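You operate a simulated robot arm through the tools that you are given. There is no shell and no other tool.

Carry out the task below with a simulated two-armed robot. There is one attempt and no reset: what you move stays moved.

Task
Take the wiping rag from the top of the zinc table and lay it out flat on the top of the ply table.

It is judged by the outcome, as a careful person would: the job done as asked, and still so three seconds after it is handed in. It fails if anything else is knocked over, pushed out of place, dropped, spilled or broken.

Robot
Two 7-joint arms with two-finger parallel grippers on one trunk, on a base that moves. Base frame: it is fixed to the floor where the robot stands at the start and does not move with it; the origin is under the middle of the robot, x ahead of it, y to its left, z up. Units: m, rad, N and s.
The left shoulder is at the start at [0.05, 0.168, 1.057], the right one opposite. With the tool pointing down near the work surface each hand reaches from about 0.22 to 0.66 m from the robot's upright axis, wherever it stands, measured 20 degrees to its own side. Places, roughly: top of the ply table [-0.3, 3.3, 0.8]; wiping rag [-1.75, 3, 0.75]. Payload 1.57 kg a hand.
The TCP of each hand is the grasp point between the finger pads, 0.03 m short of the fingertips. In the tool frame z runs along the fingers and y along their closing line. Largest opening 0.08 m; finger width 0.017, thickness 0.012; the body of the gripper, 0.04 by 0.082 m, starts 0.08 m behind the TCP.
Orientation is that of the tool frame in the base frame, as a unit quaternion [w, x, y, z]. With the fingers straight down and closing along the base's y, the tool's x points along the base's -x, its y along +y and its z along -z.

Tools
- The arms move only by the tool drive_tool. It takes "left_moves", "right_moves" or both (then of equal length, played together; a hand with none holds still); each is a list of rows, each an object (a shift or turn left out is 0, a gripper value left out holds the last) with "travel": the shift along the tool's x, y, z in units of 20 mm (1.0 is 20 mm), a list of three; "delta_rot": the turn, a rotation vector about the tool's x, y, z in units of 8 degrees (1.0 is 8 degrees), a list of three. In form: [{"travel": [tx, ty, tz], "delta_rot": [ax, ay, az]}, ...]. A call has 1 to 20 rows; each row shifts and turns the commanded pose from where the row before left it, along the tool's axes as they then stand. "left_claw" and "right_claw" are, for a hand that has rows, the closure, from 0 (fully open) to 1 (shut), set as the call begins (left out, the last holds). A call with a number of a shift or a turn outside -1 to 1 is refused whole. A row lasts 0.2 s, in which the tool goes at most 0.05 m and 0.15 rad; a call with a longer step from one row to the next is refused whole, and so is a gripper value outside its range. A pose out of reach is approached as far as the arm can. The call stops where the force on the tool passes 40 N (or 10 N more than at its start, if that is more) or the arm is blocked; 0.2 s more then pass. Each finger travels about 0.045 m/s and halts on what it meets, pressing with about 30 N; the grip force reading is that of the motor and also rises with nothing between the fingers. The clock runs only during rows and for 0.2 s after the last one: add rows that do not move to give the fingers time. The reply holds the time, the measured pose of the TCP, the force on the tool along the base axes, the opening and the grip force, in the units named above and with some noise, with the torque about the TCP (base axes, N m) and any sound that the robot's microphone picked up.
- Cameras (640 x 400 px; columns grow to the right, rows downward): "scene" is now at [0.1294, -0.0087, 1.2745]; the picture's right is [-0.11, -0.99, 0.00], its down [-0.50, 0.06, -0.87] and it looks along [0.86, -0.10, -0.50] (base axes); focal length 263 px, centre (320, 200). "left" rides on the left gripper at [0.072, 0.007, -0.122] in its tool frame; the picture's right is [-0.09, 1.00, 0.00], its down [-0.84, -0.08, -0.54] and it looks along [-0.54, -0.05, 0.84] (tool axes); focal length 238 px, centre (320, 200). "right" rides on the right gripper at [0.072, -0.007, -0.122] in its tool frame; the picture's right is [0.09, 1.00, 0.00], its down [-0.84, 0.08, -0.54] and it looks along [-0.54, 0.05, 0.84] (tool axes); focal length 238 px, centre (320, 200). There is no depth. A picture from a camera that has moved, and an enlarged one, comes with that camera's place and axes in the base frame and with its lens.
- snapshot(camera): a new picture of that camera. It takes no simulated time.
- move_column(by): slides the trunk up (or, below 0, down) by that many m; the arms and the scene camera ride with it, the base frame stays. It gives what a move gives, with no picture.
- drive_base(legs): drives the robot by 1 to 6 legs, each [ahead, left, turn to the left] in m, m and rad, along the robot's own axes; the way and the turn of a leg run together, so that a leg with both is an arc; at most 1.5 m and 3.142 rad a leg. The arms and the cameras ride along, it lands a little off, and it stops where it bumps. It gives what a move gives.
- head_to(pan, tilt): turns the head with the scene camera to pan (to the left, within 1.396 rad either way) and tilt (down, from -0.506 to 1.204), counted from straight ahead of the robot. It gives what a move gives.
- zoom(camera, box): a new picture of the part [left, top, right, bottom] of that camera's present view, enlarged. It takes no simulated time.
- close_job(): hands the job in; it is judged then, once.

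Places have to be worked out from the pictures, the camera data and where the tool is seen. Open the grippers and draw the arms clear of the work before you hand the job in, unless the task says otherwise.

The tools are called after "Request:" as a command line: name --argument value ..., lists and objects as JSON in quotes. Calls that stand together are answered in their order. drive_tool: Moves the arms, as the interface text tells. Its arguments: {"type":"object","properties":{"left_moves":{"type":"array","items":{"type":"object","properties":{"travel":{"type":"array","items":{"type":"number"}},"delta_rot":{"type":"array","items":{"type":"number"}}}}},"left_claw":{"type":"number"},"right_moves":{"type":"array","items":{"type":"object","properties":{"travel":{"type":"array","items":{"type":"number"}},"delta_rot":{"type":"array","items":{"type":"number"}}}}},"right_claw":{"type":"number"}},"required":[]} The other tools are called the same way: move_column (by) moves the trunk up or down; drive_base (legs) drives the base; head_to (pan, tilt) turns the head that bears the scene camera; snapshot (camera) takes a picture; zoom (camera, box) takes an enlarged picture of a part of a camera's view; close_job () hands the job in.

At the start:

```text
clock: 0.0
left_tool_pos: [0.4495, 0.151, 1.0924]
left_tool_rot: [0.0, 0.001, 1.0, 0.0]
left_contact_force: [0.3, 0.5, 0.5]
left_torque: [-0.01, 0.02, 0.0]
left_grip_width: 0.0799
left_grasp_force: 0.0
right_tool_pos: [0.4299, -0.1996, 1.066]
right_tool_rot: [0.0, 0.0, 1.0, 0.0]
right_contact_force: [0.3, -0.5, -0.1]
right_torque: [-0.02, -0.01, 0.03]
right_grip_width: 0.08
right_grasp_force: 0.0
trunk travel left (down, up): [-0.225, 0.218]
robot x, y, heading: [0.001, 0.0015, -0.003]
head pan, tilt (commanded): [-0.112, 0.525]
```

scene: 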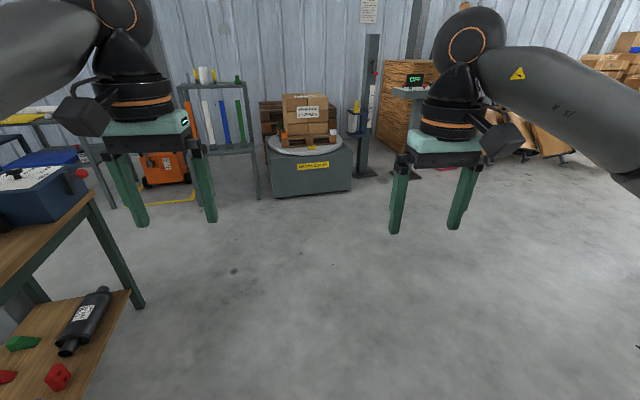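
right: 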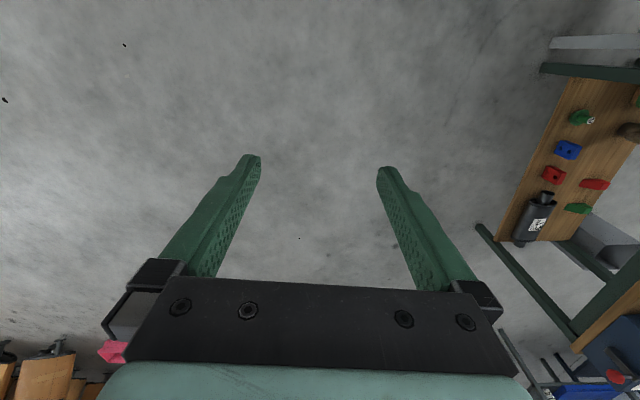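
left: 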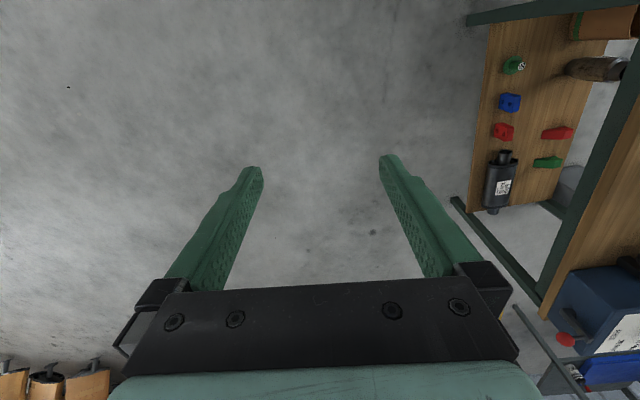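

The start view shows a bench close on the left; the targets are to the left and behind. I'll pan the head left to survey the surroundings before driving.

Request:
head_to --pan 1.39 --tilt 0.3

```text
clock: 1.6
left_tool_pos: [0.4491, 0.1511, 1.0927]
left_tool_rot: [0.0, 0.0, 1.0, 0.0]
left_contact_force: [-0.3, 0.4, -0.8]
left_torque: [0.01, 0.01, 0.0]
left_grip_width: 0.0801
left_grasp_force: 0.0
right_tool_pos: [0.4298, -0.1998, 1.0659]
right_tool_rot: [-0.001, 0.0, 1.0, 0.0]
right_contact_force: [0.4, -0.9, -0.4]
right_torque: [0.03, 0.0, 0.0]
right_grip_width: 0.08
right_grasp_force: 0.1
trunk travel left (down, up): [-0.225, 0.218]
robot x, y, heading: [-0.0025, 0.0033, 0.001]
head pan, tilt (commanded): [1.389, 0.3]
```

The head is now turned left; I'll take a picture to see the way to the tables.

Request:
snapshot --camera "scene"

```text
taken
camera scene: at [0.0565, 0.0932, 1.2953], right [0.98, -0.18, 0.0], down [-0.05, -0.29, -0.96], along [0.17, 0.94, -0.3], focal length 263 px, centre (320, 200)
```

scene: 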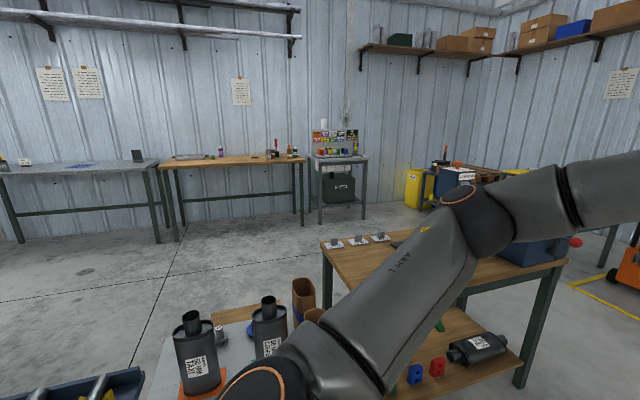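

A bench stands to the left with mufflers and a crate near it; the ply table and the zinc table are along the far wall. I'll tilt down to see the near floor and the obstacles.

Request:
head_to --pan 1.39 --tilt 0.85

Request:
snapshot --camera "scene"

```text
clock: 2.6
left_tool_pos: [0.4488, 0.1503, 1.0923]
left_tool_rot: [0.0, 0.0, 1.0, 0.0]
left_contact_force: [-0.4, 0.3, -0.2]
left_torque: [0.0, -0.01, 0.03]
left_grip_width: 0.0795
left_grasp_force: 0.0
right_tool_pos: [0.4298, -0.1996, 1.0672]
right_tool_rot: [0.0, 0.001, 1.0, -0.001]
right_contact_force: [-0.8, 0.9, -0.1]
right_torque: [0.03, -0.01, 0.02]
right_grip_width: 0.08
right_grasp_force: 0.0
trunk travel left (down, up): [-0.225, 0.218]
robot x, y, heading: [0.0008, 0.0023, 0.0]
head pan, tilt (commanded): [1.389, 0.85]
```

```text
taken
camera scene: at [0.0537, 0.0783, 1.247], right [0.98, -0.18, 0.0], down [-0.14, -0.74, -0.66], along [0.12, 0.65, -0.75], focal length 263 px, centre (320, 200)
```

scene: 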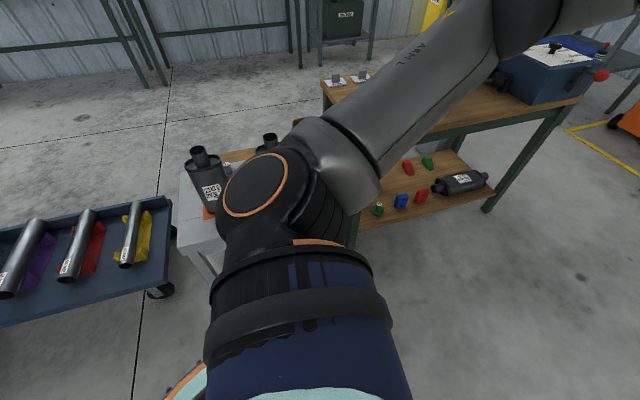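

The cart and a small muffler table block the way on the left, but there's a gap of about 1.1 m between the bench's right end (x≈1.25) and the yellow-marked zone (x≈2.4). I'll drive ahead to about x=1.8 and turn left to look up that corridor.

Request:
drive_base --legs '[[1.0, -0.05, 0], [0.8, 0, 0], [0, 0, 1.57]]'

Request:
head_to --pan 0 --tilt 0.45

Request:
snapshot --camera "scene"

```text
clock: 15.5
left_tool_pos: [1.6406, 0.3857, 1.0922]
left_tool_rot: [0.0, 0.709, -0.705, 0.0]
left_contact_force: [0.3, 1.4, -0.2]
left_torque: [-0.02, -0.01, 0.02]
left_grip_width: 0.0799
left_grasp_force: 0.0
right_tool_pos: [1.9909, 0.3676, 1.0666]
right_tool_rot: [0.0, 0.708, -0.706, 0.0]
right_contact_force: [-0.2, -0.8, 0.5]
right_torque: [0.0, -0.02, -0.02]
right_grip_width: 0.0798
right_grasp_force: 0.0
trunk travel left (down, up): [-0.225, 0.218]
robot x, y, heading: [1.7925, -0.063, 1.577]
head pan, tilt (commanded): [1.389, 0.85]
```

```text
clock: 17.0
left_tool_pos: [1.6405, 0.3863, 1.0923]
left_tool_rot: [0.0, 0.709, -0.705, 0.0]
left_contact_force: [0.7, 0.5, -0.7]
left_torque: [-0.01, -0.02, 0.02]
left_grip_width: 0.0802
left_grasp_force: 0.2
right_tool_pos: [1.9888, 0.3689, 1.0666]
right_tool_rot: [0.0, 0.708, -0.706, -0.001]
right_contact_force: [-0.1, -0.4, 0.5]
right_torque: [0.02, 0.01, 0.0]
right_grip_width: 0.08
right_grasp_force: 0.1
trunk travel left (down, up): [-0.225, 0.218]
robot x, y, heading: [1.7914, -0.0644, 1.572]
head pan, tilt (commanded): [0.0, 0.45]
```

```text
taken
camera scene: at [1.7919, 0.0701, 1.2813], right [1.0, 0.01, 0.0], down [0.0, -0.44, -0.9], along [0.0, 0.9, -0.44], focal length 263 px, centre (320, 200)
```

scene: 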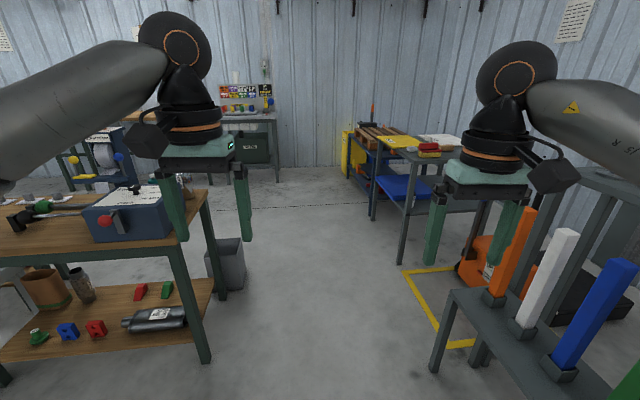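

The corridor between the bench (x≈1.22) and the rack (x≈2.34) is clear and I'm centred in it at x≈1.79. I'll drive 1.5 m up it, then look left.

Request:
drive_base --legs '[[1.5, 0, 0], [0.5, 0, 0]]'

Request:
head_to --pan 1.2 --tilt 0.4

Request:
snapshot --camera "scene"

```text
clock: 26.9
left_tool_pos: [1.6523, 2.3686, 1.0927]
left_tool_rot: [0.0, -0.707, 0.708, 0.0]
left_contact_force: [-0.9, 0.8, -0.5]
left_torque: [-0.01, 0.01, 0.01]
left_grip_width: 0.0799
left_grasp_force: 0.3
right_tool_pos: [2.0024, 2.3498, 1.0653]
right_tool_rot: [0.0, -0.706, 0.708, -0.001]
right_contact_force: [0.1, 1.4, -0.5]
right_torque: [0.0, -0.03, 0.0]
right_grip_width: 0.0802
right_grasp_force: 0.0
trunk travel left (down, up): [-0.225, 0.218]
robot x, y, heading: [1.8024, 1.9157, 1.57]
head pan, tilt (commanded): [0.0, 0.45]
```

```text
clock: 28.3
left_tool_pos: [1.6521, 2.3689, 1.093]
left_tool_rot: [0.0, -0.706, 0.708, 0.0]
left_contact_force: [0.2, 0.9, -0.3]
left_torque: [-0.01, -0.01, 0.02]
left_grip_width: 0.0799
left_grasp_force: 0.1
right_tool_pos: [2.0012, 2.3493, 1.0667]
right_tool_rot: [0.0, -0.706, 0.708, 0.0]
right_contact_force: [0.2, 0.2, -0.4]
right_torque: [-0.01, -0.02, -0.02]
right_grip_width: 0.0801
right_grasp_force: 0.1
trunk travel left (down, up): [-0.225, 0.218]
robot x, y, heading: [1.8001, 1.9177, 1.566]
head pan, tilt (commanded): [1.201, 0.4]
```

```text
taken
camera scene: at [1.7151, 1.9943, 1.286], right [0.36, 0.93, 0.0], down [0.36, -0.14, -0.92], along [-0.86, 0.34, -0.39], focal length 263 px, centre (320, 200)
```

scene: 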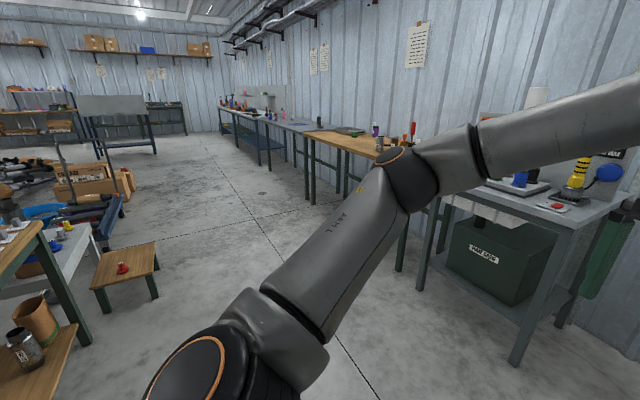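

The aisle along the wall tables is clear: the stool reaches y≈1.5 and the table fronts start at y≈3.0. I'll move to y≈2.2, turn to face -x, and drive down the aisle in steps.

Request:
drive_base --legs '[[0.27, 0, 0], [0, 0, 1.57], [1.5, 0, 0], [0.8, 0, 0]]'

Request:
head_to --pan -0.5 --tilt 0.45

Request:
snapshot --camera "scene"

```text
clock: 45.1
left_tool_pos: [-0.9208, 1.8515, 1.0935]
left_tool_rot: [0.0, 0.999, 0.041, 0.0]
left_contact_force: [0.2, -0.6, -0.2]
left_torque: [-0.01, 0.01, -0.04]
left_grip_width: 0.0803
left_grasp_force: 0.0
right_tool_pos: [-0.9296, 2.2008, 1.0663]
right_tool_rot: [0.001, 0.999, 0.042, 0.0]
right_contact_force: [-0.1, -0.4, 0.4]
right_torque: [0.03, -0.04, 0.01]
right_grip_width: 0.08
right_grasp_force: 0.0
trunk travel left (down, up): [-0.225, 0.218]
robot x, y, heading: [-0.4864, 2.0374, -3.061]
head pan, tilt (commanded): [1.201, 0.4]
```

```text
clock: 46.8
left_tool_pos: [-0.9217, 1.8502, 1.0935]
left_tool_rot: [-0.001, 0.999, 0.041, 0.0]
left_contact_force: [0.1, 0.4, 0.1]
left_torque: [-0.02, -0.03, -0.02]
left_grip_width: 0.08
left_grasp_force: 0.0
right_tool_pos: [-0.9313, 2.1994, 1.066]
right_tool_rot: [0.0, 0.999, 0.041, -0.001]
right_contact_force: [-0.1, 0.4, 0.1]
right_torque: [0.0, -0.02, 0.03]
right_grip_width: 0.0801
right_grasp_force: 0.0
trunk travel left (down, up): [-0.225, 0.218]
robot x, y, heading: [-0.4849, 2.0379, -3.062]
head pan, tilt (commanded): [-0.499, 0.45]
```

```text
taken
camera scene: at [-0.6096, 2.0721, 1.2814], right [0.4, 0.91, 0.0], down [0.4, -0.18, -0.9], along [-0.82, 0.36, -0.44], focal length 263 px, centre (320, 200)
```

scene: 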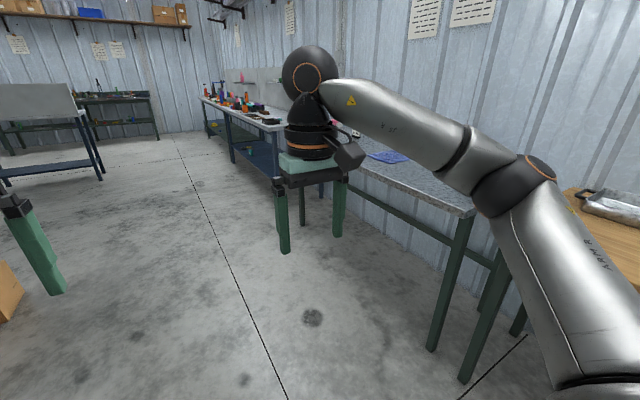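

The blue rag is visible on the zinc table at roughly (-1.8, 3.03), with the table top at about z≈0.83. I'll drive to stand in front of it at about (-1.8, 2.25) and turn to face the table.

Request:
drive_base --legs '[[1.29, -0.31, 0], [0, 0, -1.65]]'

Request:
head_to --pan 0 --tilt 0.6

Request:
snapshot --camera "scene"

```text
clock: 57.4
left_tool_pos: [-1.9528, 2.6794, 1.0929]
left_tool_rot: [0.0, 0.719, -0.695, -0.001]
left_contact_force: [-0.2, -0.8, 0.8]
left_torque: [0.0, 0.01, 0.01]
left_grip_width: 0.0798
left_grasp_force: 0.1
right_tool_pos: [-1.6023, 2.6727, 1.0665]
right_tool_rot: [0.0, 0.718, -0.696, 0.0]
right_contact_force: [1.2, 0.6, 0.1]
right_torque: [0.01, -0.01, -0.02]
right_grip_width: 0.0801
right_grasp_force: 0.1
trunk travel left (down, up): [-0.225, 0.218]
robot x, y, heading: [-1.7868, 2.2365, 1.605]
head pan, tilt (commanded): [-0.499, 0.45]
```

```text
clock: 58.3
left_tool_pos: [-1.9538, 2.68, 1.0923]
left_tool_rot: [0.0, 0.719, -0.695, -0.001]
left_contact_force: [-0.4, -0.3, 0.8]
left_torque: [-0.02, 0.02, 0.0]
left_grip_width: 0.0801
left_grasp_force: 0.0
right_tool_pos: [-1.6027, 2.6725, 1.0671]
right_tool_rot: [0.0, 0.719, -0.695, 0.0]
right_contact_force: [1.1, -0.2, -0.1]
right_torque: [0.01, 0.0, 0.0]
right_grip_width: 0.08
right_grasp_force: 0.1
trunk travel left (down, up): [-0.225, 0.218]
robot x, y, heading: [-1.7873, 2.235, 1.605]
head pan, tilt (commanded): [0.0, 0.6]
```

```text
taken
camera scene: at [-1.7917, 2.3658, 1.2678], right [1.0, 0.03, 0.0], down [0.02, -0.56, -0.83], along [-0.03, 0.82, -0.56], focal length 263 px, centre (320, 200)
```

scene: 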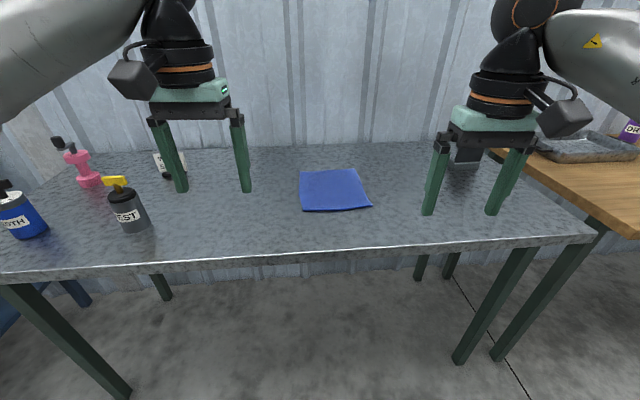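

The rag lies flat on the zinc table right ahead, about 0.23 m square, with bottles on the left and nothing else near it. I'll take the wrist-camera views to triangulate its height and corners.

Request:
snapshot --camera "left"

Request:
snapshot --camera "right"

Request:
zoom --camera "scene" --box '[250, 130, 430, 250]'

```text
taken
camera left: at [-1.9567, 2.6069, 1.2144], right [-1.0, 0.06, 0.0], down [0.05, 0.84, 0.54], along [0.03, 0.54, -0.84], focal length 238 px, centre (320, 200)
```

left: 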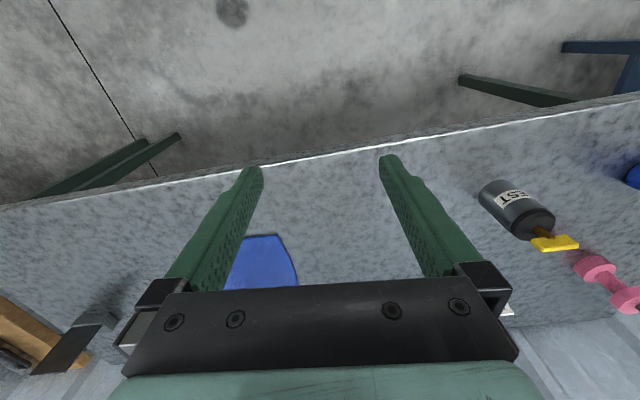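

```text
taken
camera right: at [-1.5946, 2.5998, 1.1876], right [-0.99, -0.13, 0.0], down [-0.11, 0.83, 0.54], along [-0.07, 0.54, -0.84], focal length 238 px, centre (320, 200)
```

right: 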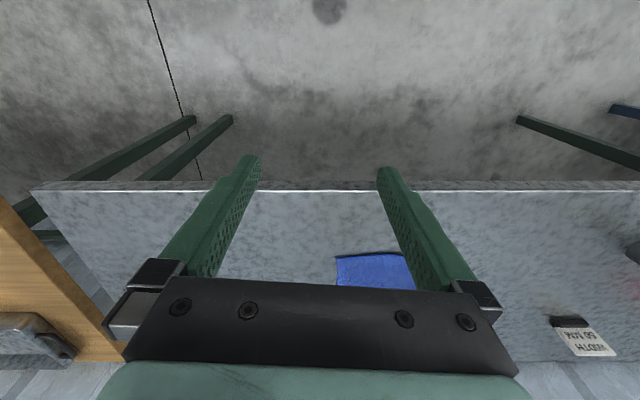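

```text
3.33 times, centred on (340, 190) of scene
camera zoom: at [-1.7917, 2.3658, 1.2678], right [1.0, 0.03, 0.0], down [0.02, -0.56, -0.83], along [-0.03, 0.82, -0.56], focal length 877 px, centre (253, 233)
```

zoom: 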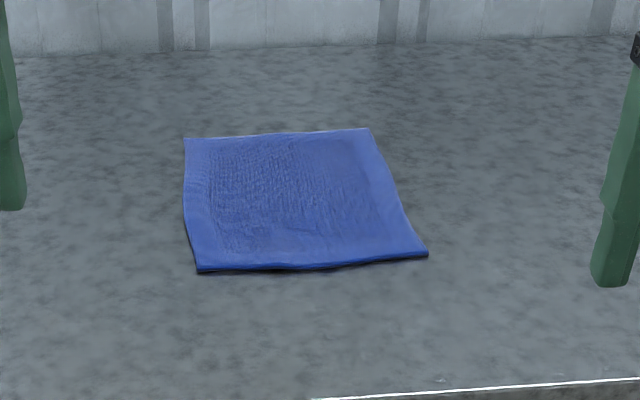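

From the wrist and scene views together I place the table top at z≈0.85, with the rag's near corners at about (-1.67, 2.95) and (-1.86, 2.92) and the table turned about 7° to the left. I'll move slightly closer and align with the rag, keeping about 0.36 m from the robot axis to the table edge.

Request:
drive_base --legs '[[0.18, -0.098, 0.095]]'

Request:
snapshot --camera "scene"

Request:
snapshot --camera "left"

Request:
snapshot --camera "right"

```text
clock: 59.9
left_tool_pos: [-1.9114, 2.8434, 1.0931]
left_tool_rot: [0.0, 0.752, -0.659, 0.0]
left_contact_force: [-0.3, -0.8, 0.7]
left_torque: [0.02, -0.06, 0.04]
left_grip_width: 0.0798
left_grasp_force: 0.1
right_tool_pos: [-1.5625, 2.87, 1.0662]
right_tool_rot: [0.001, 0.752, -0.659, 0.0]
right_contact_force: [-0.8, -0.9, 0.3]
right_torque: [-0.03, 0.0, 0.03]
right_grip_width: 0.08
right_grasp_force: 0.0
trunk travel left (down, up): [-0.225, 0.218]
robot x, y, heading: [-1.705, 2.4105, 1.698]
head pan, tilt (commanded): [0.0, 0.6]
```

```text
taken
camera scene: at [-1.7213, 2.5454, 1.2677], right [0.99, 0.13, 0.0], down [0.07, -0.56, -0.82], along [-0.11, 0.82, -0.57], focal length 263 px, centre (320, 200)
```

scene: 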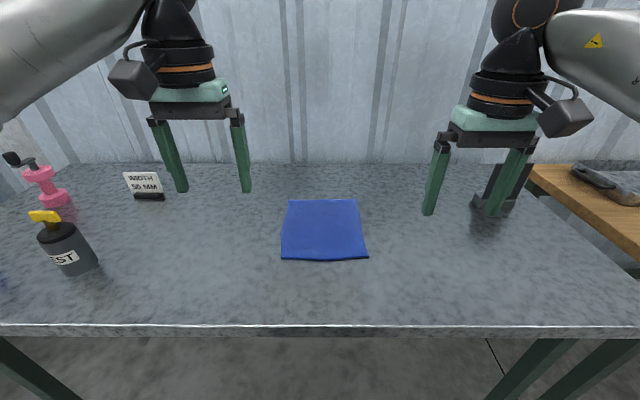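

```text
taken
camera left: at [-1.909, 2.7694, 1.2143], right [-1.0, -0.04, 0.0], down [-0.03, 0.84, 0.54], along [-0.02, 0.54, -0.84], focal length 238 px, centre (320, 200)
```

left: 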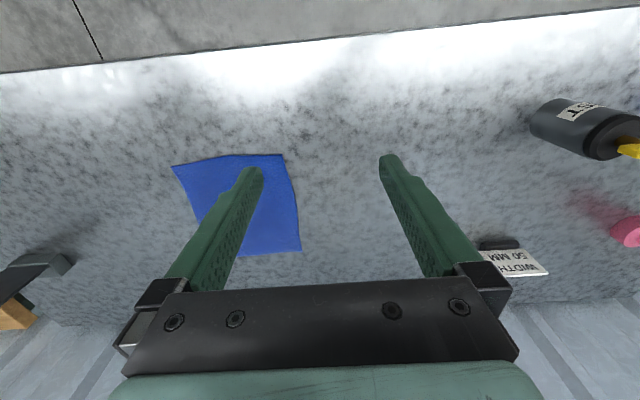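

```text
taken
camera right: at [-1.5479, 2.7973, 1.1875], right [-0.98, -0.22, 0.0], down [-0.19, 0.82, 0.54], along [-0.12, 0.53, -0.84], focal length 238 px, centre (320, 200)
```

right: 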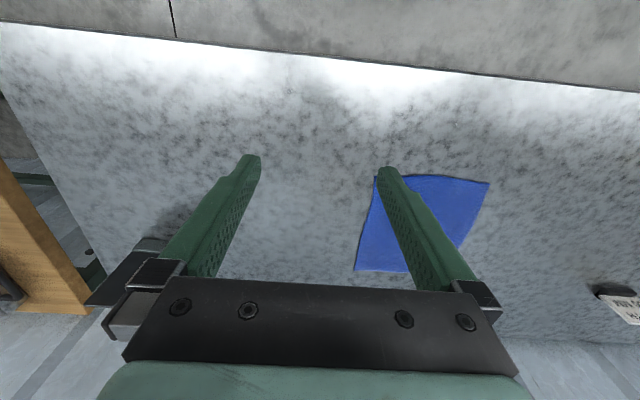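

Triangulating from both wrist cameras gives near corners D≈(-1.853, 2.917, 0.854) and C≈(-1.672, 2.944, 0.856), so the table top is at z≈0.85. I'll bring both hands over the two near corners, half-closed, and hover with tips about 5 cm above the table.

Request:
drive_tool --left_moves '[{"travel": [-0.447, -0.384, 0.8155]}, {"travel": [-0.447, -0.384, 0.8155]}, {"travel": [-0.447, -0.384, 0.8155]}, {"travel": [-0.447, -0.384, 0.8155]}, {"travel": [-0.447, -0.384, 0.8155]}, {"travel": [-0.447, -0.384, 0.8155]}, {"travel": [-0.447, -0.384, 0.8155]}, {"travel": [-0.447, -0.384, 0.8155]}, {"travel": [-0.447, -0.384, 0.8155]}, {"travel": [-0.447, -0.384, 0.8155]}, {"travel": [0, 0, 0]}]' --right_moves '[{"travel": [-0.5365, 0.5485, 0.681]}, {"travel": [-0.5365, 0.5485, 0.681]}, {"travel": [-0.5365, 0.5485, 0.681]}, {"travel": [-0.5365, 0.5485, 0.681]}, {"travel": [-0.5365, 0.5485, 0.681]}, {"travel": [-0.5365, 0.5485, 0.681]}, {"travel": [-0.5365, 0.5485, 0.681]}, {"travel": [-0.5365, 0.5485, 0.681]}, {"travel": [-0.5365, 0.5485, 0.681]}, {"travel": [-0.5365, 0.5485, 0.681]}, {"travel": [0, 0, 0]}]' --left_claw 0.5 --right_claw 0.5

Request:
snapshot --camera "scene"

Request:
snapshot --camera "left"

Request:
snapshot --camera "right"

```text
clock: 62.3
left_tool_pos: [-1.8483, 2.9397, 0.9324]
left_tool_rot: [0.0, 0.751, -0.66, 0.0]
left_contact_force: [0.0, -0.3, -0.2]
left_torque: [0.02, -0.01, -0.02]
left_grip_width: 0.0401
left_grasp_force: 0.0
right_tool_pos: [-1.6862, 2.961, 0.9295]
right_tool_rot: [0.0, 0.751, -0.66, 0.0]
right_contact_force: [0.3, 0.4, 1.0]
right_torque: [0.0, 0.0, -0.02]
right_grip_width: 0.04
right_grasp_force: 0.1
trunk travel left (down, up): [-0.225, 0.218]
robot x, y, heading: [-1.7018, 2.4143, 1.702]
head pan, tilt (commanded): [0.0, 0.6]
```

```text
taken
camera scene: at [-1.7215, 2.545, 1.2678], right [0.99, 0.13, 0.0], down [0.07, -0.56, -0.83], along [-0.11, 0.82, -0.56], focal length 263 px, centre (320, 200)
```

scene: 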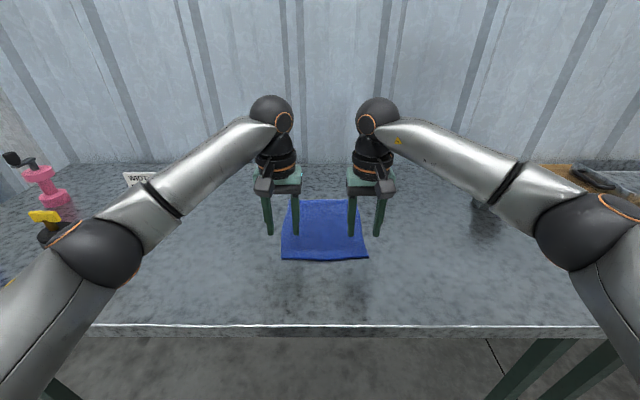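

```text
taken
camera left: at [-1.8453, 2.8665, 1.0538], right [-1.0, -0.04, 0.0], down [-0.03, 0.84, 0.54], along [-0.02, 0.54, -0.84], focal length 238 px, centre (320, 200)
```

left: 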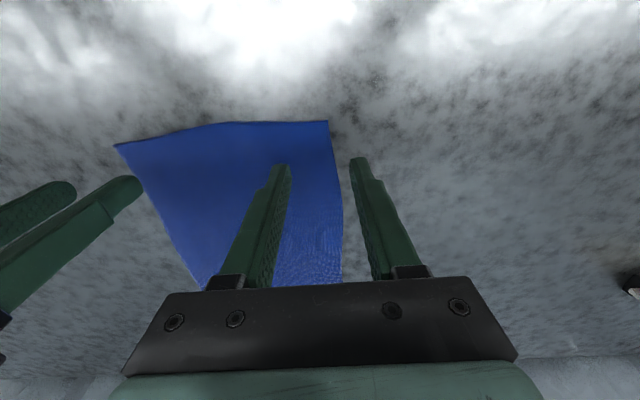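

```text
taken
camera right: at [-1.671, 2.8891, 1.0505], right [-0.98, -0.22, 0.0], down [-0.18, 0.82, 0.54], along [-0.12, 0.53, -0.84], focal length 238 px, centre (320, 200)
```

right: 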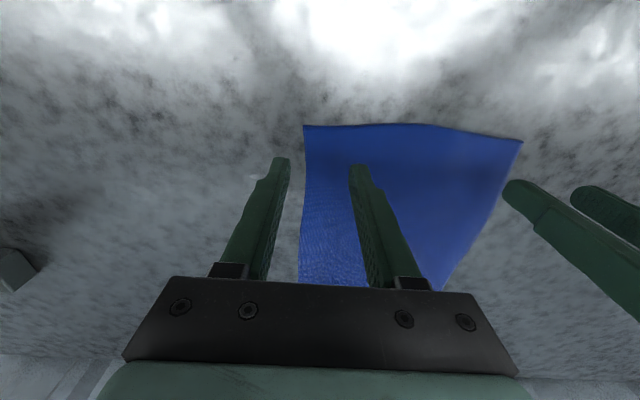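

Both hands are aligned: each TCP is about 1 cm inside the rag's side edge and 2 cm in from its near edge. I'll lower both to just above the cloth (TCP z≈0.888), then creep.

Request:
drive_tool --left_moves '[{"travel": [0, 0, 0.55]}, {"travel": [0, 0, 0.55]}, {"travel": [0, 0, 0.55]}, {"travel": [0, 0, 0.55]}, {"travel": [0, 0, 0]}]' --right_moves '[{"travel": [0, 0, 0.51]}, {"travel": [0, 0, 0.51]}, {"travel": [0, 0, 0.51]}, {"travel": [0, 0, 0.51]}, {"travel": [0, 0, 0]}]'

```text
clock: 63.5
left_tool_pos: [-1.8471, 2.9399, 0.8881]
left_tool_rot: [0.001, 0.752, -0.659, -0.001]
left_contact_force: [0.0, 0.0, 0.6]
left_torque: [0.03, 0.03, -0.01]
left_grip_width: 0.0399
left_grasp_force: 0.1
right_tool_pos: [-1.6862, 2.9614, 0.8907]
right_tool_rot: [0.0, 0.752, -0.659, -0.001]
right_contact_force: [0.5, -0.7, 0.2]
right_torque: [0.01, -0.03, -0.03]
right_grip_width: 0.0398
right_grasp_force: 0.1
trunk travel left (down, up): [-0.225, 0.218]
robot x, y, heading: [-1.7083, 2.4158, 1.701]
head pan, tilt (commanded): [0.0, 0.6]
```

No contact yet at TCP z≈0.889. I'll creep the left hand down in 2 mm steps to feel for the cloth and the table.

Request:
drive_tool --left_moves '[{"travel": [0, 0, 0.1]}, {"travel": [0, 0, 0.1]}, {"travel": [0, 0, 0.1]}, {"travel": [0, 0, 0]}]'

Request:
snapshot --camera "right"

```text
clock: 64.5
left_tool_pos: [-1.8465, 2.9426, 0.883]
left_tool_rot: [-0.003, 0.752, -0.66, -0.002]
left_contact_force: [-1.7, 3.3, 16.5]
left_torque: [0.08, -0.32, 0.08]
left_grip_width: 0.0396
left_grasp_force: 0.0
right_tool_pos: [-1.6861, 2.96, 0.8913]
right_tool_rot: [-0.001, 0.752, -0.659, 0.0]
right_contact_force: [-0.3, 0.4, 0.0]
right_torque: [-0.02, -0.02, 0.01]
right_grip_width: 0.0403
right_grasp_force: 0.1
trunk travel left (down, up): [-0.225, 0.218]
robot x, y, heading: [-1.7059, 2.4147, 1.704]
head pan, tilt (commanded): [0.0, 0.6]
```

```text
taken
camera right: at [-1.6712, 2.8888, 1.0122], right [-0.98, -0.22, 0.0], down [-0.19, 0.82, 0.54], along [-0.12, 0.53, -0.84], focal length 238 px, centre (320, 200)
```

right: 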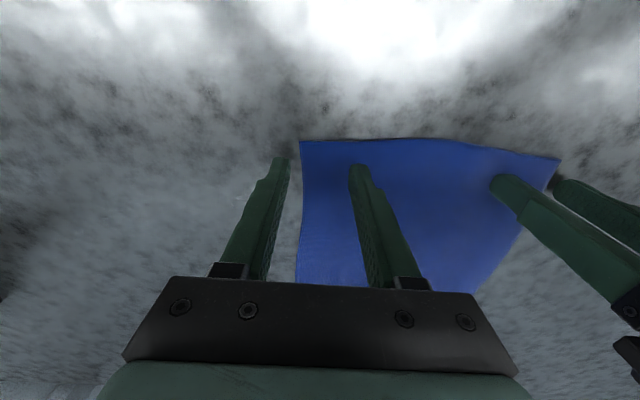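

The left inner finger is pressing the cloth (16 N, torque puts the contact about 2 cm to the inner side), while the outer finger still hovers by a cloth thickness. I'll roll the hand about 6° so the outer finger also comes down beside the rag's edge.

Request:
drive_tool --left_moves '[{"delta_rot": [0.4, 0, 0]}, {"delta_rot": [0.4, 0, 0]}, {"travel": [0, 0, 0]}]'

Request:
drive_tool --right_moves '[{"delta_rot": [-0.4, 0, 0]}, {"delta_rot": [-0.4, 0, 0]}, {"travel": [0, 0, 0.1]}, {"travel": [0, 0, 0.1]}, {"travel": [0, 0, 0.1]}, {"travel": [0, 0, 0.1]}, {"travel": [0, 0, 0]}]'

```text
clock: 65.3
left_tool_pos: [-1.8465, 2.9408, 0.8828]
left_tool_rot: [-0.045, 0.75, -0.659, 0.034]
left_contact_force: [-5.0, 2.9, 26.6]
left_torque: [-0.05, 0.93, -0.08]
left_grip_width: 0.0413
left_grasp_force: 0.5
right_tool_pos: [-1.6868, 2.9603, 0.8911]
right_tool_rot: [-0.001, 0.752, -0.66, -0.001]
right_contact_force: [0.4, 0.0, -0.2]
right_torque: [0.0, 0.0, 0.02]
right_grip_width: 0.0403
right_grasp_force: 0.1
trunk travel left (down, up): [-0.225, 0.218]
robot x, y, heading: [-1.7048, 2.4146, 1.704]
head pan, tilt (commanded): [0.0, 0.6]
```

```text
clock: 66.9
left_tool_pos: [-1.8471, 2.9401, 0.8826]
left_tool_rot: [-0.045, 0.751, -0.658, 0.033]
left_contact_force: [-5.4, 6.5, 23.8]
left_torque: [0.08, 0.86, -0.2]
left_grip_width: 0.0417
left_grasp_force: 0.7
right_tool_pos: [-1.6868, 2.9603, 0.8843]
right_tool_rot: [0.04, 0.751, -0.658, -0.041]
right_contact_force: [1.6, 0.6, 14.6]
right_torque: [-0.02, -0.29, 0.02]
right_grip_width: 0.0401
right_grasp_force: 0.1
trunk travel left (down, up): [-0.225, 0.218]
robot x, y, heading: [-1.7053, 2.4164, 1.705]
head pan, tilt (commanded): [0.0, 0.6]
```

The outer fingers now touch the table beside the rag; I'll roll both hands back by about half so the inner fingers also press on the cloth.

Request:
drive_tool --left_moves '[{"delta_rot": [-0.35, 0, 0]}, {"travel": [0, 0, 0]}]' --right_moves '[{"delta_rot": [0.35, 0, 0]}, {"travel": [0, 0, 0.05]}]'

Request:
snapshot --camera "left"

Request:
snapshot --camera "right"

```text
clock: 67.5
left_tool_pos: [-1.8465, 2.9411, 0.883]
left_tool_rot: [-0.026, 0.751, -0.66, 0.02]
left_contact_force: [0.0, 10.4, 13.9]
left_torque: [0.25, 0.1, -0.26]
left_grip_width: 0.0395
left_grasp_force: 0.1
right_tool_pos: [-1.6875, 2.9602, 0.8832]
right_tool_rot: [0.023, 0.752, -0.659, -0.024]
right_contact_force: [-2.8, 1.8, 20.9]
right_torque: [-0.04, -0.29, -0.02]
right_grip_width: 0.0379
right_grasp_force: 0.0
trunk travel left (down, up): [-0.225, 0.218]
robot x, y, heading: [-1.7066, 2.4161, 1.702]
head pan, tilt (commanded): [0.0, 0.6]
```

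```text
taken
camera left: at [-1.8511, 2.8651, 1.0023], right [-1.0, -0.04, -0.06], down [-0.07, 0.83, 0.55], along [0.03, 0.55, -0.83], focal length 238 px, centre (320, 200)
```

left: 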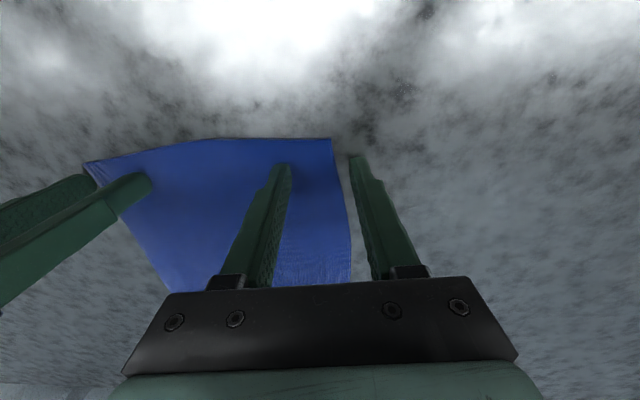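

```text
taken
camera right: at [-1.6646, 2.8885, 1.003], right [-0.97, -0.22, 0.06], down [-0.15, 0.82, 0.55], along [-0.17, 0.53, -0.83], focal length 238 px, centre (320, 200)
```

right: 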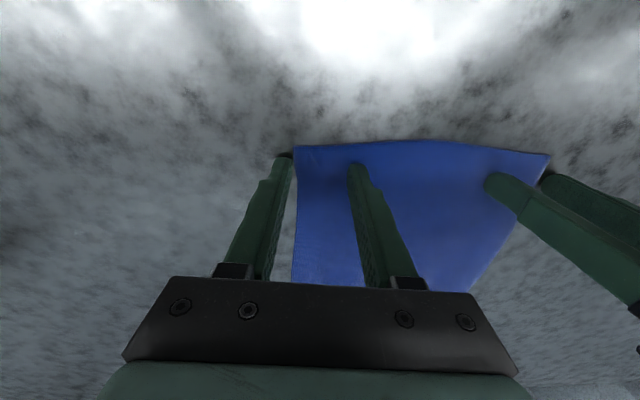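

Left hand loads both fingers; the right one still leans on its outer finger, so I roll it back a bit more and then close both grippers on the cloth.

Request:
drive_tool --right_moves '[{"delta_rot": [0.25, 0, 0]}, {"travel": [0, 0, 0]}]'

```text
clock: 68.1
left_tool_pos: [-1.8468, 2.941, 0.8815]
left_tool_rot: [-0.025, 0.751, -0.66, 0.021]
left_contact_force: [3.1, 7.6, 14.5]
left_torque: [0.2, -0.01, -0.22]
left_grip_width: 0.0393
left_grasp_force: 0.1
right_tool_pos: [-1.6873, 2.9596, 0.8812]
right_tool_rot: [0.01, 0.752, -0.659, -0.011]
right_contact_force: [-3.6, 1.3, 20.5]
right_torque: [-0.06, 0.05, -0.03]
right_grip_width: 0.0392
right_grasp_force: 0.1
trunk travel left (down, up): [-0.225, 0.218]
robot x, y, heading: [-1.7067, 2.4171, 1.702]
head pan, tilt (commanded): [0.0, 0.6]
```

Both hands now share load on both fingers (14–20 N). I'll close both grippers and give them time to pinch.

Request:
drive_tool --left_moves '[{"travel": [0, 0, 0]}, {"travel": [0, 0, 0]}, {"travel": [0, 0, 0]}, {"travel": [0, 0, 0]}, {"travel": [0, 0, 0]}]' --right_moves '[{"travel": [0, 0, 0]}, {"travel": [0, 0, 0]}, {"travel": [0, 0, 0]}, {"travel": [0, 0, 0]}, {"travel": [0, 0, 0]}]' --left_claw 1.0 --right_claw 1.0

Request:
snapshot --camera "left"

Request:
snapshot --camera "right"

Request:
zoom --camera "scene" --box '[230, 140, 430, 280]'

```text
clock: 69.3
left_tool_pos: [-1.8418, 2.9395, 0.8821]
left_tool_rot: [-0.03, 0.748, -0.663, 0.023]
left_contact_force: [29.0, 1.7, 14.3]
left_torque: [0.05, -1.01, -0.12]
left_grip_width: 0.0068
left_grasp_force: 26.3
right_tool_pos: [-1.6937, 2.9579, 0.8829]
right_tool_rot: [0.015, 0.754, -0.657, -0.015]
right_contact_force: [-30.0, -6.2, 10.6]
right_torque: [-0.16, 0.95, 0.22]
right_grip_width: 0.0057
right_grasp_force: 25.4
trunk travel left (down, up): [-0.225, 0.218]
robot x, y, heading: [-1.7004, 2.4172, 1.702]
head pan, tilt (commanded): [0.0, 0.6]
```

```text
taken
camera left: at [-1.8482, 2.8642, 1.0027], right [-1.0, -0.03, -0.07], down [-0.06, 0.83, 0.55], along [0.05, 0.55, -0.83], focal length 238 px, centre (320, 200)
```

left: 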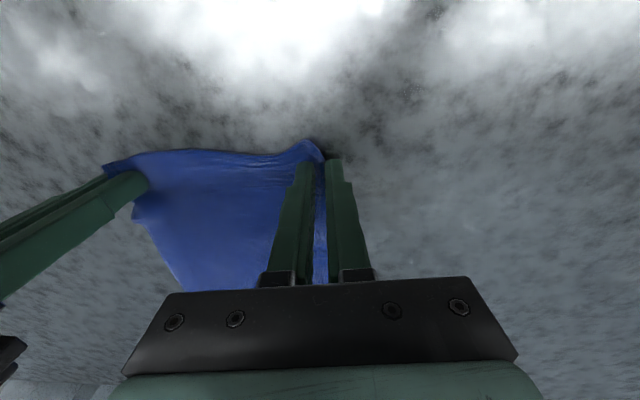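

```text
taken
camera right: at [-1.6715, 2.8863, 1.0031], right [-0.97, -0.23, 0.04], down [-0.17, 0.82, 0.55], along [-0.16, 0.53, -0.84], focal length 238 px, centre (320, 200)
```

right: 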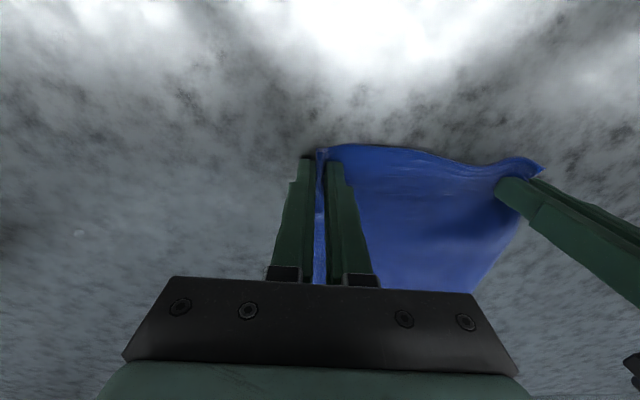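

```text
2.86 times, centred on (330, 210) of scene
camera zoom: at [-1.7212, 2.5426, 1.2681], right [0.99, 0.13, 0.0], down [0.07, -0.56, -0.83], along [-0.11, 0.82, -0.56], focal length 752 px, centre (291, 171)
```

zoom: 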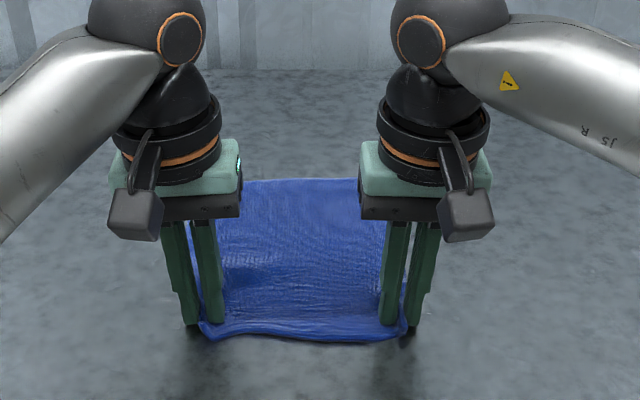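

Both grippers hold cloth (openings 6–7 mm, ~26 N grip), and the rag's near edge is stretched taut between them (±29 N). I'll ease the hands about 6 mm toward each other to slacken it before lifting.

Request:
drive_tool --left_moves '[{"travel": [0, -0.15, 0]}, {"travel": [0, -0.15, 0]}, {"travel": [0, 0, 0]}]' --right_moves '[{"travel": [0, 0.15, 0]}, {"travel": [0, 0.15, 0]}, {"travel": [0, 0, 0]}]'

```text
clock: 70.1
left_tool_pos: [-1.8389, 2.9412, 0.8828]
left_tool_rot: [-0.027, 0.75, -0.661, 0.021]
left_contact_force: [20.5, 1.5, 16.2]
left_torque: [-0.06, -0.69, -0.11]
left_grip_width: 0.0049
left_grasp_force: 25.4
right_tool_pos: [-1.6937, 2.9579, 0.8827]
right_tool_rot: [0.012, 0.752, -0.659, -0.012]
right_contact_force: [-19.6, -3.9, 7.1]
right_torque: [-0.12, 0.66, 0.17]
right_grip_width: 0.0052
right_grasp_force: 25.3
trunk travel left (down, up): [-0.225, 0.218]
robot x, y, heading: [-1.7087, 2.4174, 1.702]
head pan, tilt (commanded): [0.0, 0.6]
```

Tension dropped to about 20 N. I'll ease in another 8 mm each while lifting slightly.

Request:
drive_tool --left_moves '[{"travel": [0, -0.2, 0]}, {"travel": [0, -0.2, 0]}, {"travel": [0, 0, -0.2]}, {"travel": [0, 0, -0.2]}, {"travel": [0, 0, 0]}]' --right_moves '[{"travel": [0, 0.2, 0]}, {"travel": [0, 0.2, 0]}, {"travel": [0, 0, -0.2]}, {"travel": [0, 0, -0.2]}, {"travel": [0, 0, 0]}]'

Request:
snapshot --camera "left"

Request:
snapshot --camera "right"

```text
clock: 71.3
left_tool_pos: [-1.8331, 2.9421, 0.8875]
left_tool_rot: [-0.023, 0.752, -0.659, 0.021]
left_contact_force: [3.0, 1.1, 0.3]
left_torque: [0.02, -0.08, -0.02]
left_grip_width: 0.0041
left_grasp_force: 25.7
right_tool_pos: [-1.7, 2.9596, 0.8884]
right_tool_rot: [0.01, 0.751, -0.661, -0.009]
right_contact_force: [-3.0, -0.9, 0.1]
right_torque: [-0.03, 0.09, 0.05]
right_grip_width: 0.0043
right_grasp_force: 25.2
trunk travel left (down, up): [-0.225, 0.218]
robot x, y, heading: [-1.7056, 2.4139, 1.705]
head pan, tilt (commanded): [0.0, 0.6]
```

```text
taken
camera left: at [-1.8378, 2.8683, 1.0088], right [-1.0, -0.04, -0.06], down [-0.07, 0.84, 0.54], along [0.03, 0.55, -0.84], focal length 238 px, centre (320, 200)
```

left: 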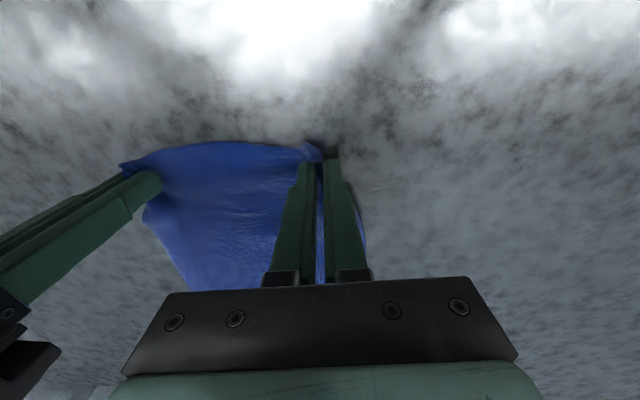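

```text
taken
camera right: at [-1.6818, 2.8881, 1.0098], right [-0.98, -0.22, 0.03], down [-0.17, 0.82, 0.54], along [-0.14, 0.53, -0.84], focal length 238 px, centre (320, 200)
```

right: 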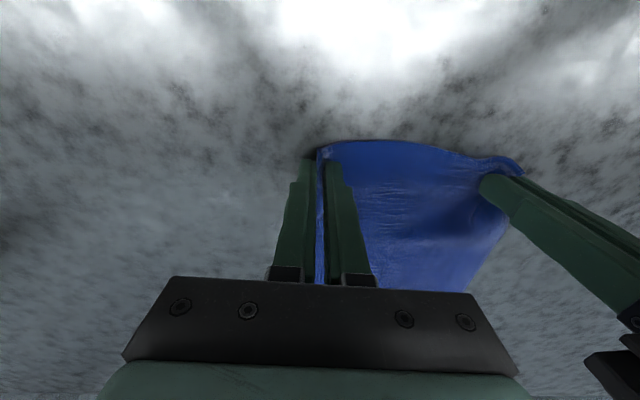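

Tension is down to ±3 N and both grips are firm. I'll lift both hands together by 12 cm and check the hold.

Request:
drive_tool --left_moves '[{"travel": [0, 0, -0.5]}, {"travel": [0, 0, -0.5]}, {"travel": [0, 0, -0.5]}, {"travel": [0, 0, -0.5]}, {"travel": [0, 0, -0.5]}, {"travel": [0, 0, -0.5]}, {"travel": [0, 0, -0.5]}, {"travel": [0, 0, -0.5]}, {"travel": [0, 0, -0.5]}, {"travel": [0, 0, -0.5]}, {"travel": [0, 0, -0.5]}, {"travel": [0, 0, -0.5]}, {"travel": [0, 0, 0]}]' --right_moves '[{"travel": [0, 0, -0.5]}, {"travel": [0, 0, -0.5]}, {"travel": [0, 0, -0.5]}, {"travel": [0, 0, -0.5]}, {"travel": [0, 0, -0.5]}, {"travel": [0, 0, -0.5]}, {"travel": [0, 0, -0.5]}, {"travel": [0, 0, -0.5]}, {"travel": [0, 0, -0.5]}, {"travel": [0, 0, -0.5]}, {"travel": [0, 0, -0.5]}, {"travel": [0, 0, -0.5]}, {"travel": [0, 0, 0]}]'

Request:
snapshot --camera "scene"

Request:
snapshot --camera "left"

```text
clock: 74.1
left_tool_pos: [-1.8393, 2.9415, 1.0092]
left_tool_rot: [-0.025, 0.751, -0.66, 0.021]
left_contact_force: [17.2, 2.8, 0.5]
left_torque: [0.08, -0.52, -0.09]
left_grip_width: 0.0044
left_grasp_force: 25.4
right_tool_pos: [-1.6972, 2.9578, 1.0085]
right_tool_rot: [0.011, 0.753, -0.658, -0.01]
right_contact_force: [-17.1, -2.3, -0.3]
right_torque: [-0.09, 0.51, 0.16]
right_grip_width: 0.0046
right_grasp_force: 25.2
trunk travel left (down, up): [-0.225, 0.218]
robot x, y, heading: [-1.708, 2.4203, 1.701]
head pan, tilt (commanded): [0.0, 0.6]
```

```text
taken
camera scene: at [-1.7215, 2.545, 1.2678], right [0.99, 0.13, 0.0], down [0.07, -0.56, -0.83], along [-0.11, 0.82, -0.56], focal length 263 px, centre (320, 200)
```

scene: 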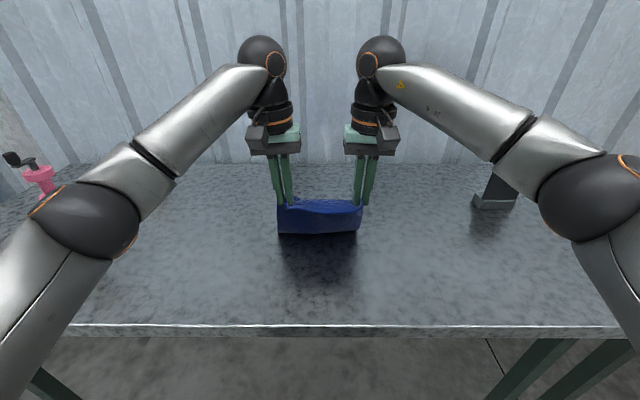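

```text
taken
camera left: at [-1.8455, 2.8681, 1.1292], right [-1.0, -0.04, -0.06], down [-0.07, 0.83, 0.55], along [0.03, 0.55, -0.84], focal length 238 px, centre (320, 200)
```

left: 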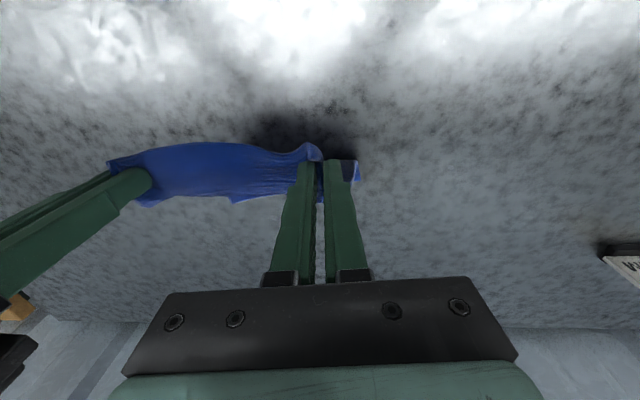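

The rag is off the table in both grips, though tension between hands rose to 17 N. I'll ease them inward again and zoom to see how the cloth hangs.

Request:
drive_tool --left_moves '[{"travel": [0, -0.2, -0.3]}, {"travel": [0, -0.2, -0.3]}, {"travel": [0, 0, -0.3]}, {"travel": [0, 0, -0.3]}, {"travel": [0, 0, 0]}]' --right_moves '[{"travel": [0, 0.2, -0.3]}, {"travel": [0, 0.2, -0.3]}, {"travel": [0, 0, -0.3]}, {"travel": [0, 0, -0.3]}, {"travel": [0, 0, 0]}]'

Request:
zoom --camera "scene" --box '[220, 120, 420, 260]'

Request:
snapshot --camera "right"

```text
clock: 75.3
left_tool_pos: [-1.8349, 2.9433, 1.033]
left_tool_rot: [-0.023, 0.751, -0.659, 0.021]
left_contact_force: [1.8, -0.1, 0.6]
left_torque: [0.03, 0.0, 0.0]
left_grip_width: 0.0041
left_grasp_force: 24.7
right_tool_pos: [-1.7041, 2.9595, 1.032]
right_tool_rot: [0.011, 0.751, -0.66, -0.01]
right_contact_force: [-2.1, 0.1, 0.4]
right_torque: [-0.02, 0.05, -0.01]
right_grip_width: 0.0046
right_grasp_force: 25.9
trunk travel left (down, up): [-0.225, 0.218]
robot x, y, heading: [-1.7037, 2.4206, 1.702]
head pan, tilt (commanded): [0.0, 0.6]
```

```text
2.86 times, centred on (320, 190) of scene
camera zoom: at [-1.7215, 2.545, 1.2678], right [0.99, 0.13, 0.0], down [0.07, -0.56, -0.83], along [-0.11, 0.82, -0.56], focal length 752 px, centre (320, 229)
```

zoom: 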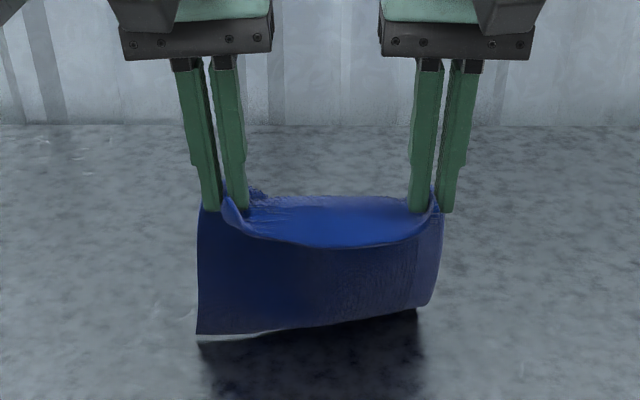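

```text
taken
camera right: at [-1.6849, 2.8874, 1.1538], right [-0.98, -0.22, 0.03], down [-0.17, 0.82, 0.54], along [-0.14, 0.53, -0.84], focal length 238 px, centre (320, 200)
```

right: 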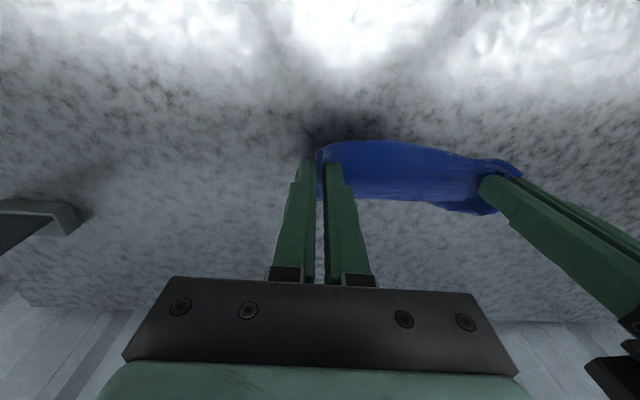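

The rag hangs like a curtain from both grips with a small flap of its hem toward me, and the bottom edge near the table. I'll raise another 10 cm so it hangs free.

Request:
drive_tool --left_moves '[{"travel": [0, 0, -0.5]}, {"travel": [0, 0, -0.5]}, {"travel": [0, 0, -0.5]}, {"travel": [0, 0, -0.5]}, {"travel": [0, 0, -0.5]}, {"travel": [0, 0, -0.5]}, {"travel": [0, 0, -0.5]}, {"travel": [0, 0, -0.5]}, {"travel": [0, 0, -0.5]}, {"travel": [0, 0, -0.5]}, {"travel": [0, 0, 0]}]' --right_moves '[{"travel": [0, 0, -0.5]}, {"travel": [0, 0, -0.5]}, {"travel": [0, 0, -0.5]}, {"travel": [0, 0, -0.5]}, {"travel": [0, 0, -0.5]}, {"travel": [0, 0, -0.5]}, {"travel": [0, 0, -0.5]}, {"travel": [0, 0, -0.5]}, {"travel": [0, 0, -0.5]}, {"travel": [0, 0, -0.5]}, {"travel": [0, 0, 0]}]'

Request:
snapshot --camera "scene"

```text
clock: 77.7
left_tool_pos: [-1.8387, 2.9358, 1.131]
left_tool_rot: [-0.024, 0.751, -0.66, 0.021]
left_contact_force: [6.8, 0.3, -0.5]
left_torque: [0.05, -0.22, -0.02]
left_grip_width: 0.0044
left_grasp_force: 25.0
left hand out of reach, approached as far as the arm can: row 9, 10
right_tool_pos: [-1.7013, 2.9505, 1.1311]
right_tool_rot: [0.01, 0.751, -0.66, -0.01]
right_contact_force: [-8.2, -1.4, 0.4]
right_torque: [0.0, 0.2, 0.08]
right_grip_width: 0.0047
right_grasp_force: 24.9
right hand out of reach, approached as far as the arm can: row 10
trunk travel left (down, up): [-0.225, 0.218]
robot x, y, heading: [-1.6992, 2.4151, 1.697]
head pan, tilt (commanded): [0.0, 0.6]
```

```text
taken
camera scene: at [-1.7216, 2.5451, 1.2678], right [0.99, 0.13, 0.0], down [0.07, -0.56, -0.82], along [-0.11, 0.82, -0.57], focal length 263 px, centre (320, 200)
```

scene: 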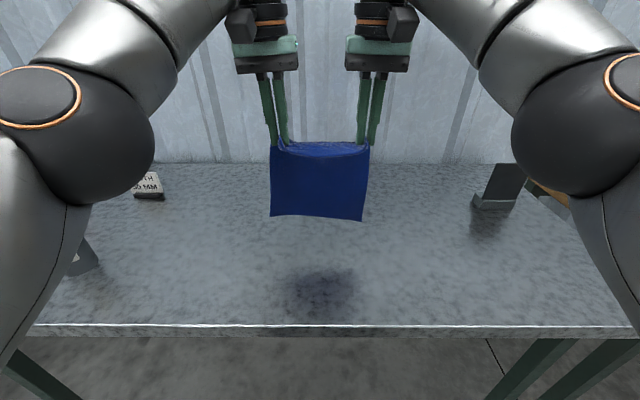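

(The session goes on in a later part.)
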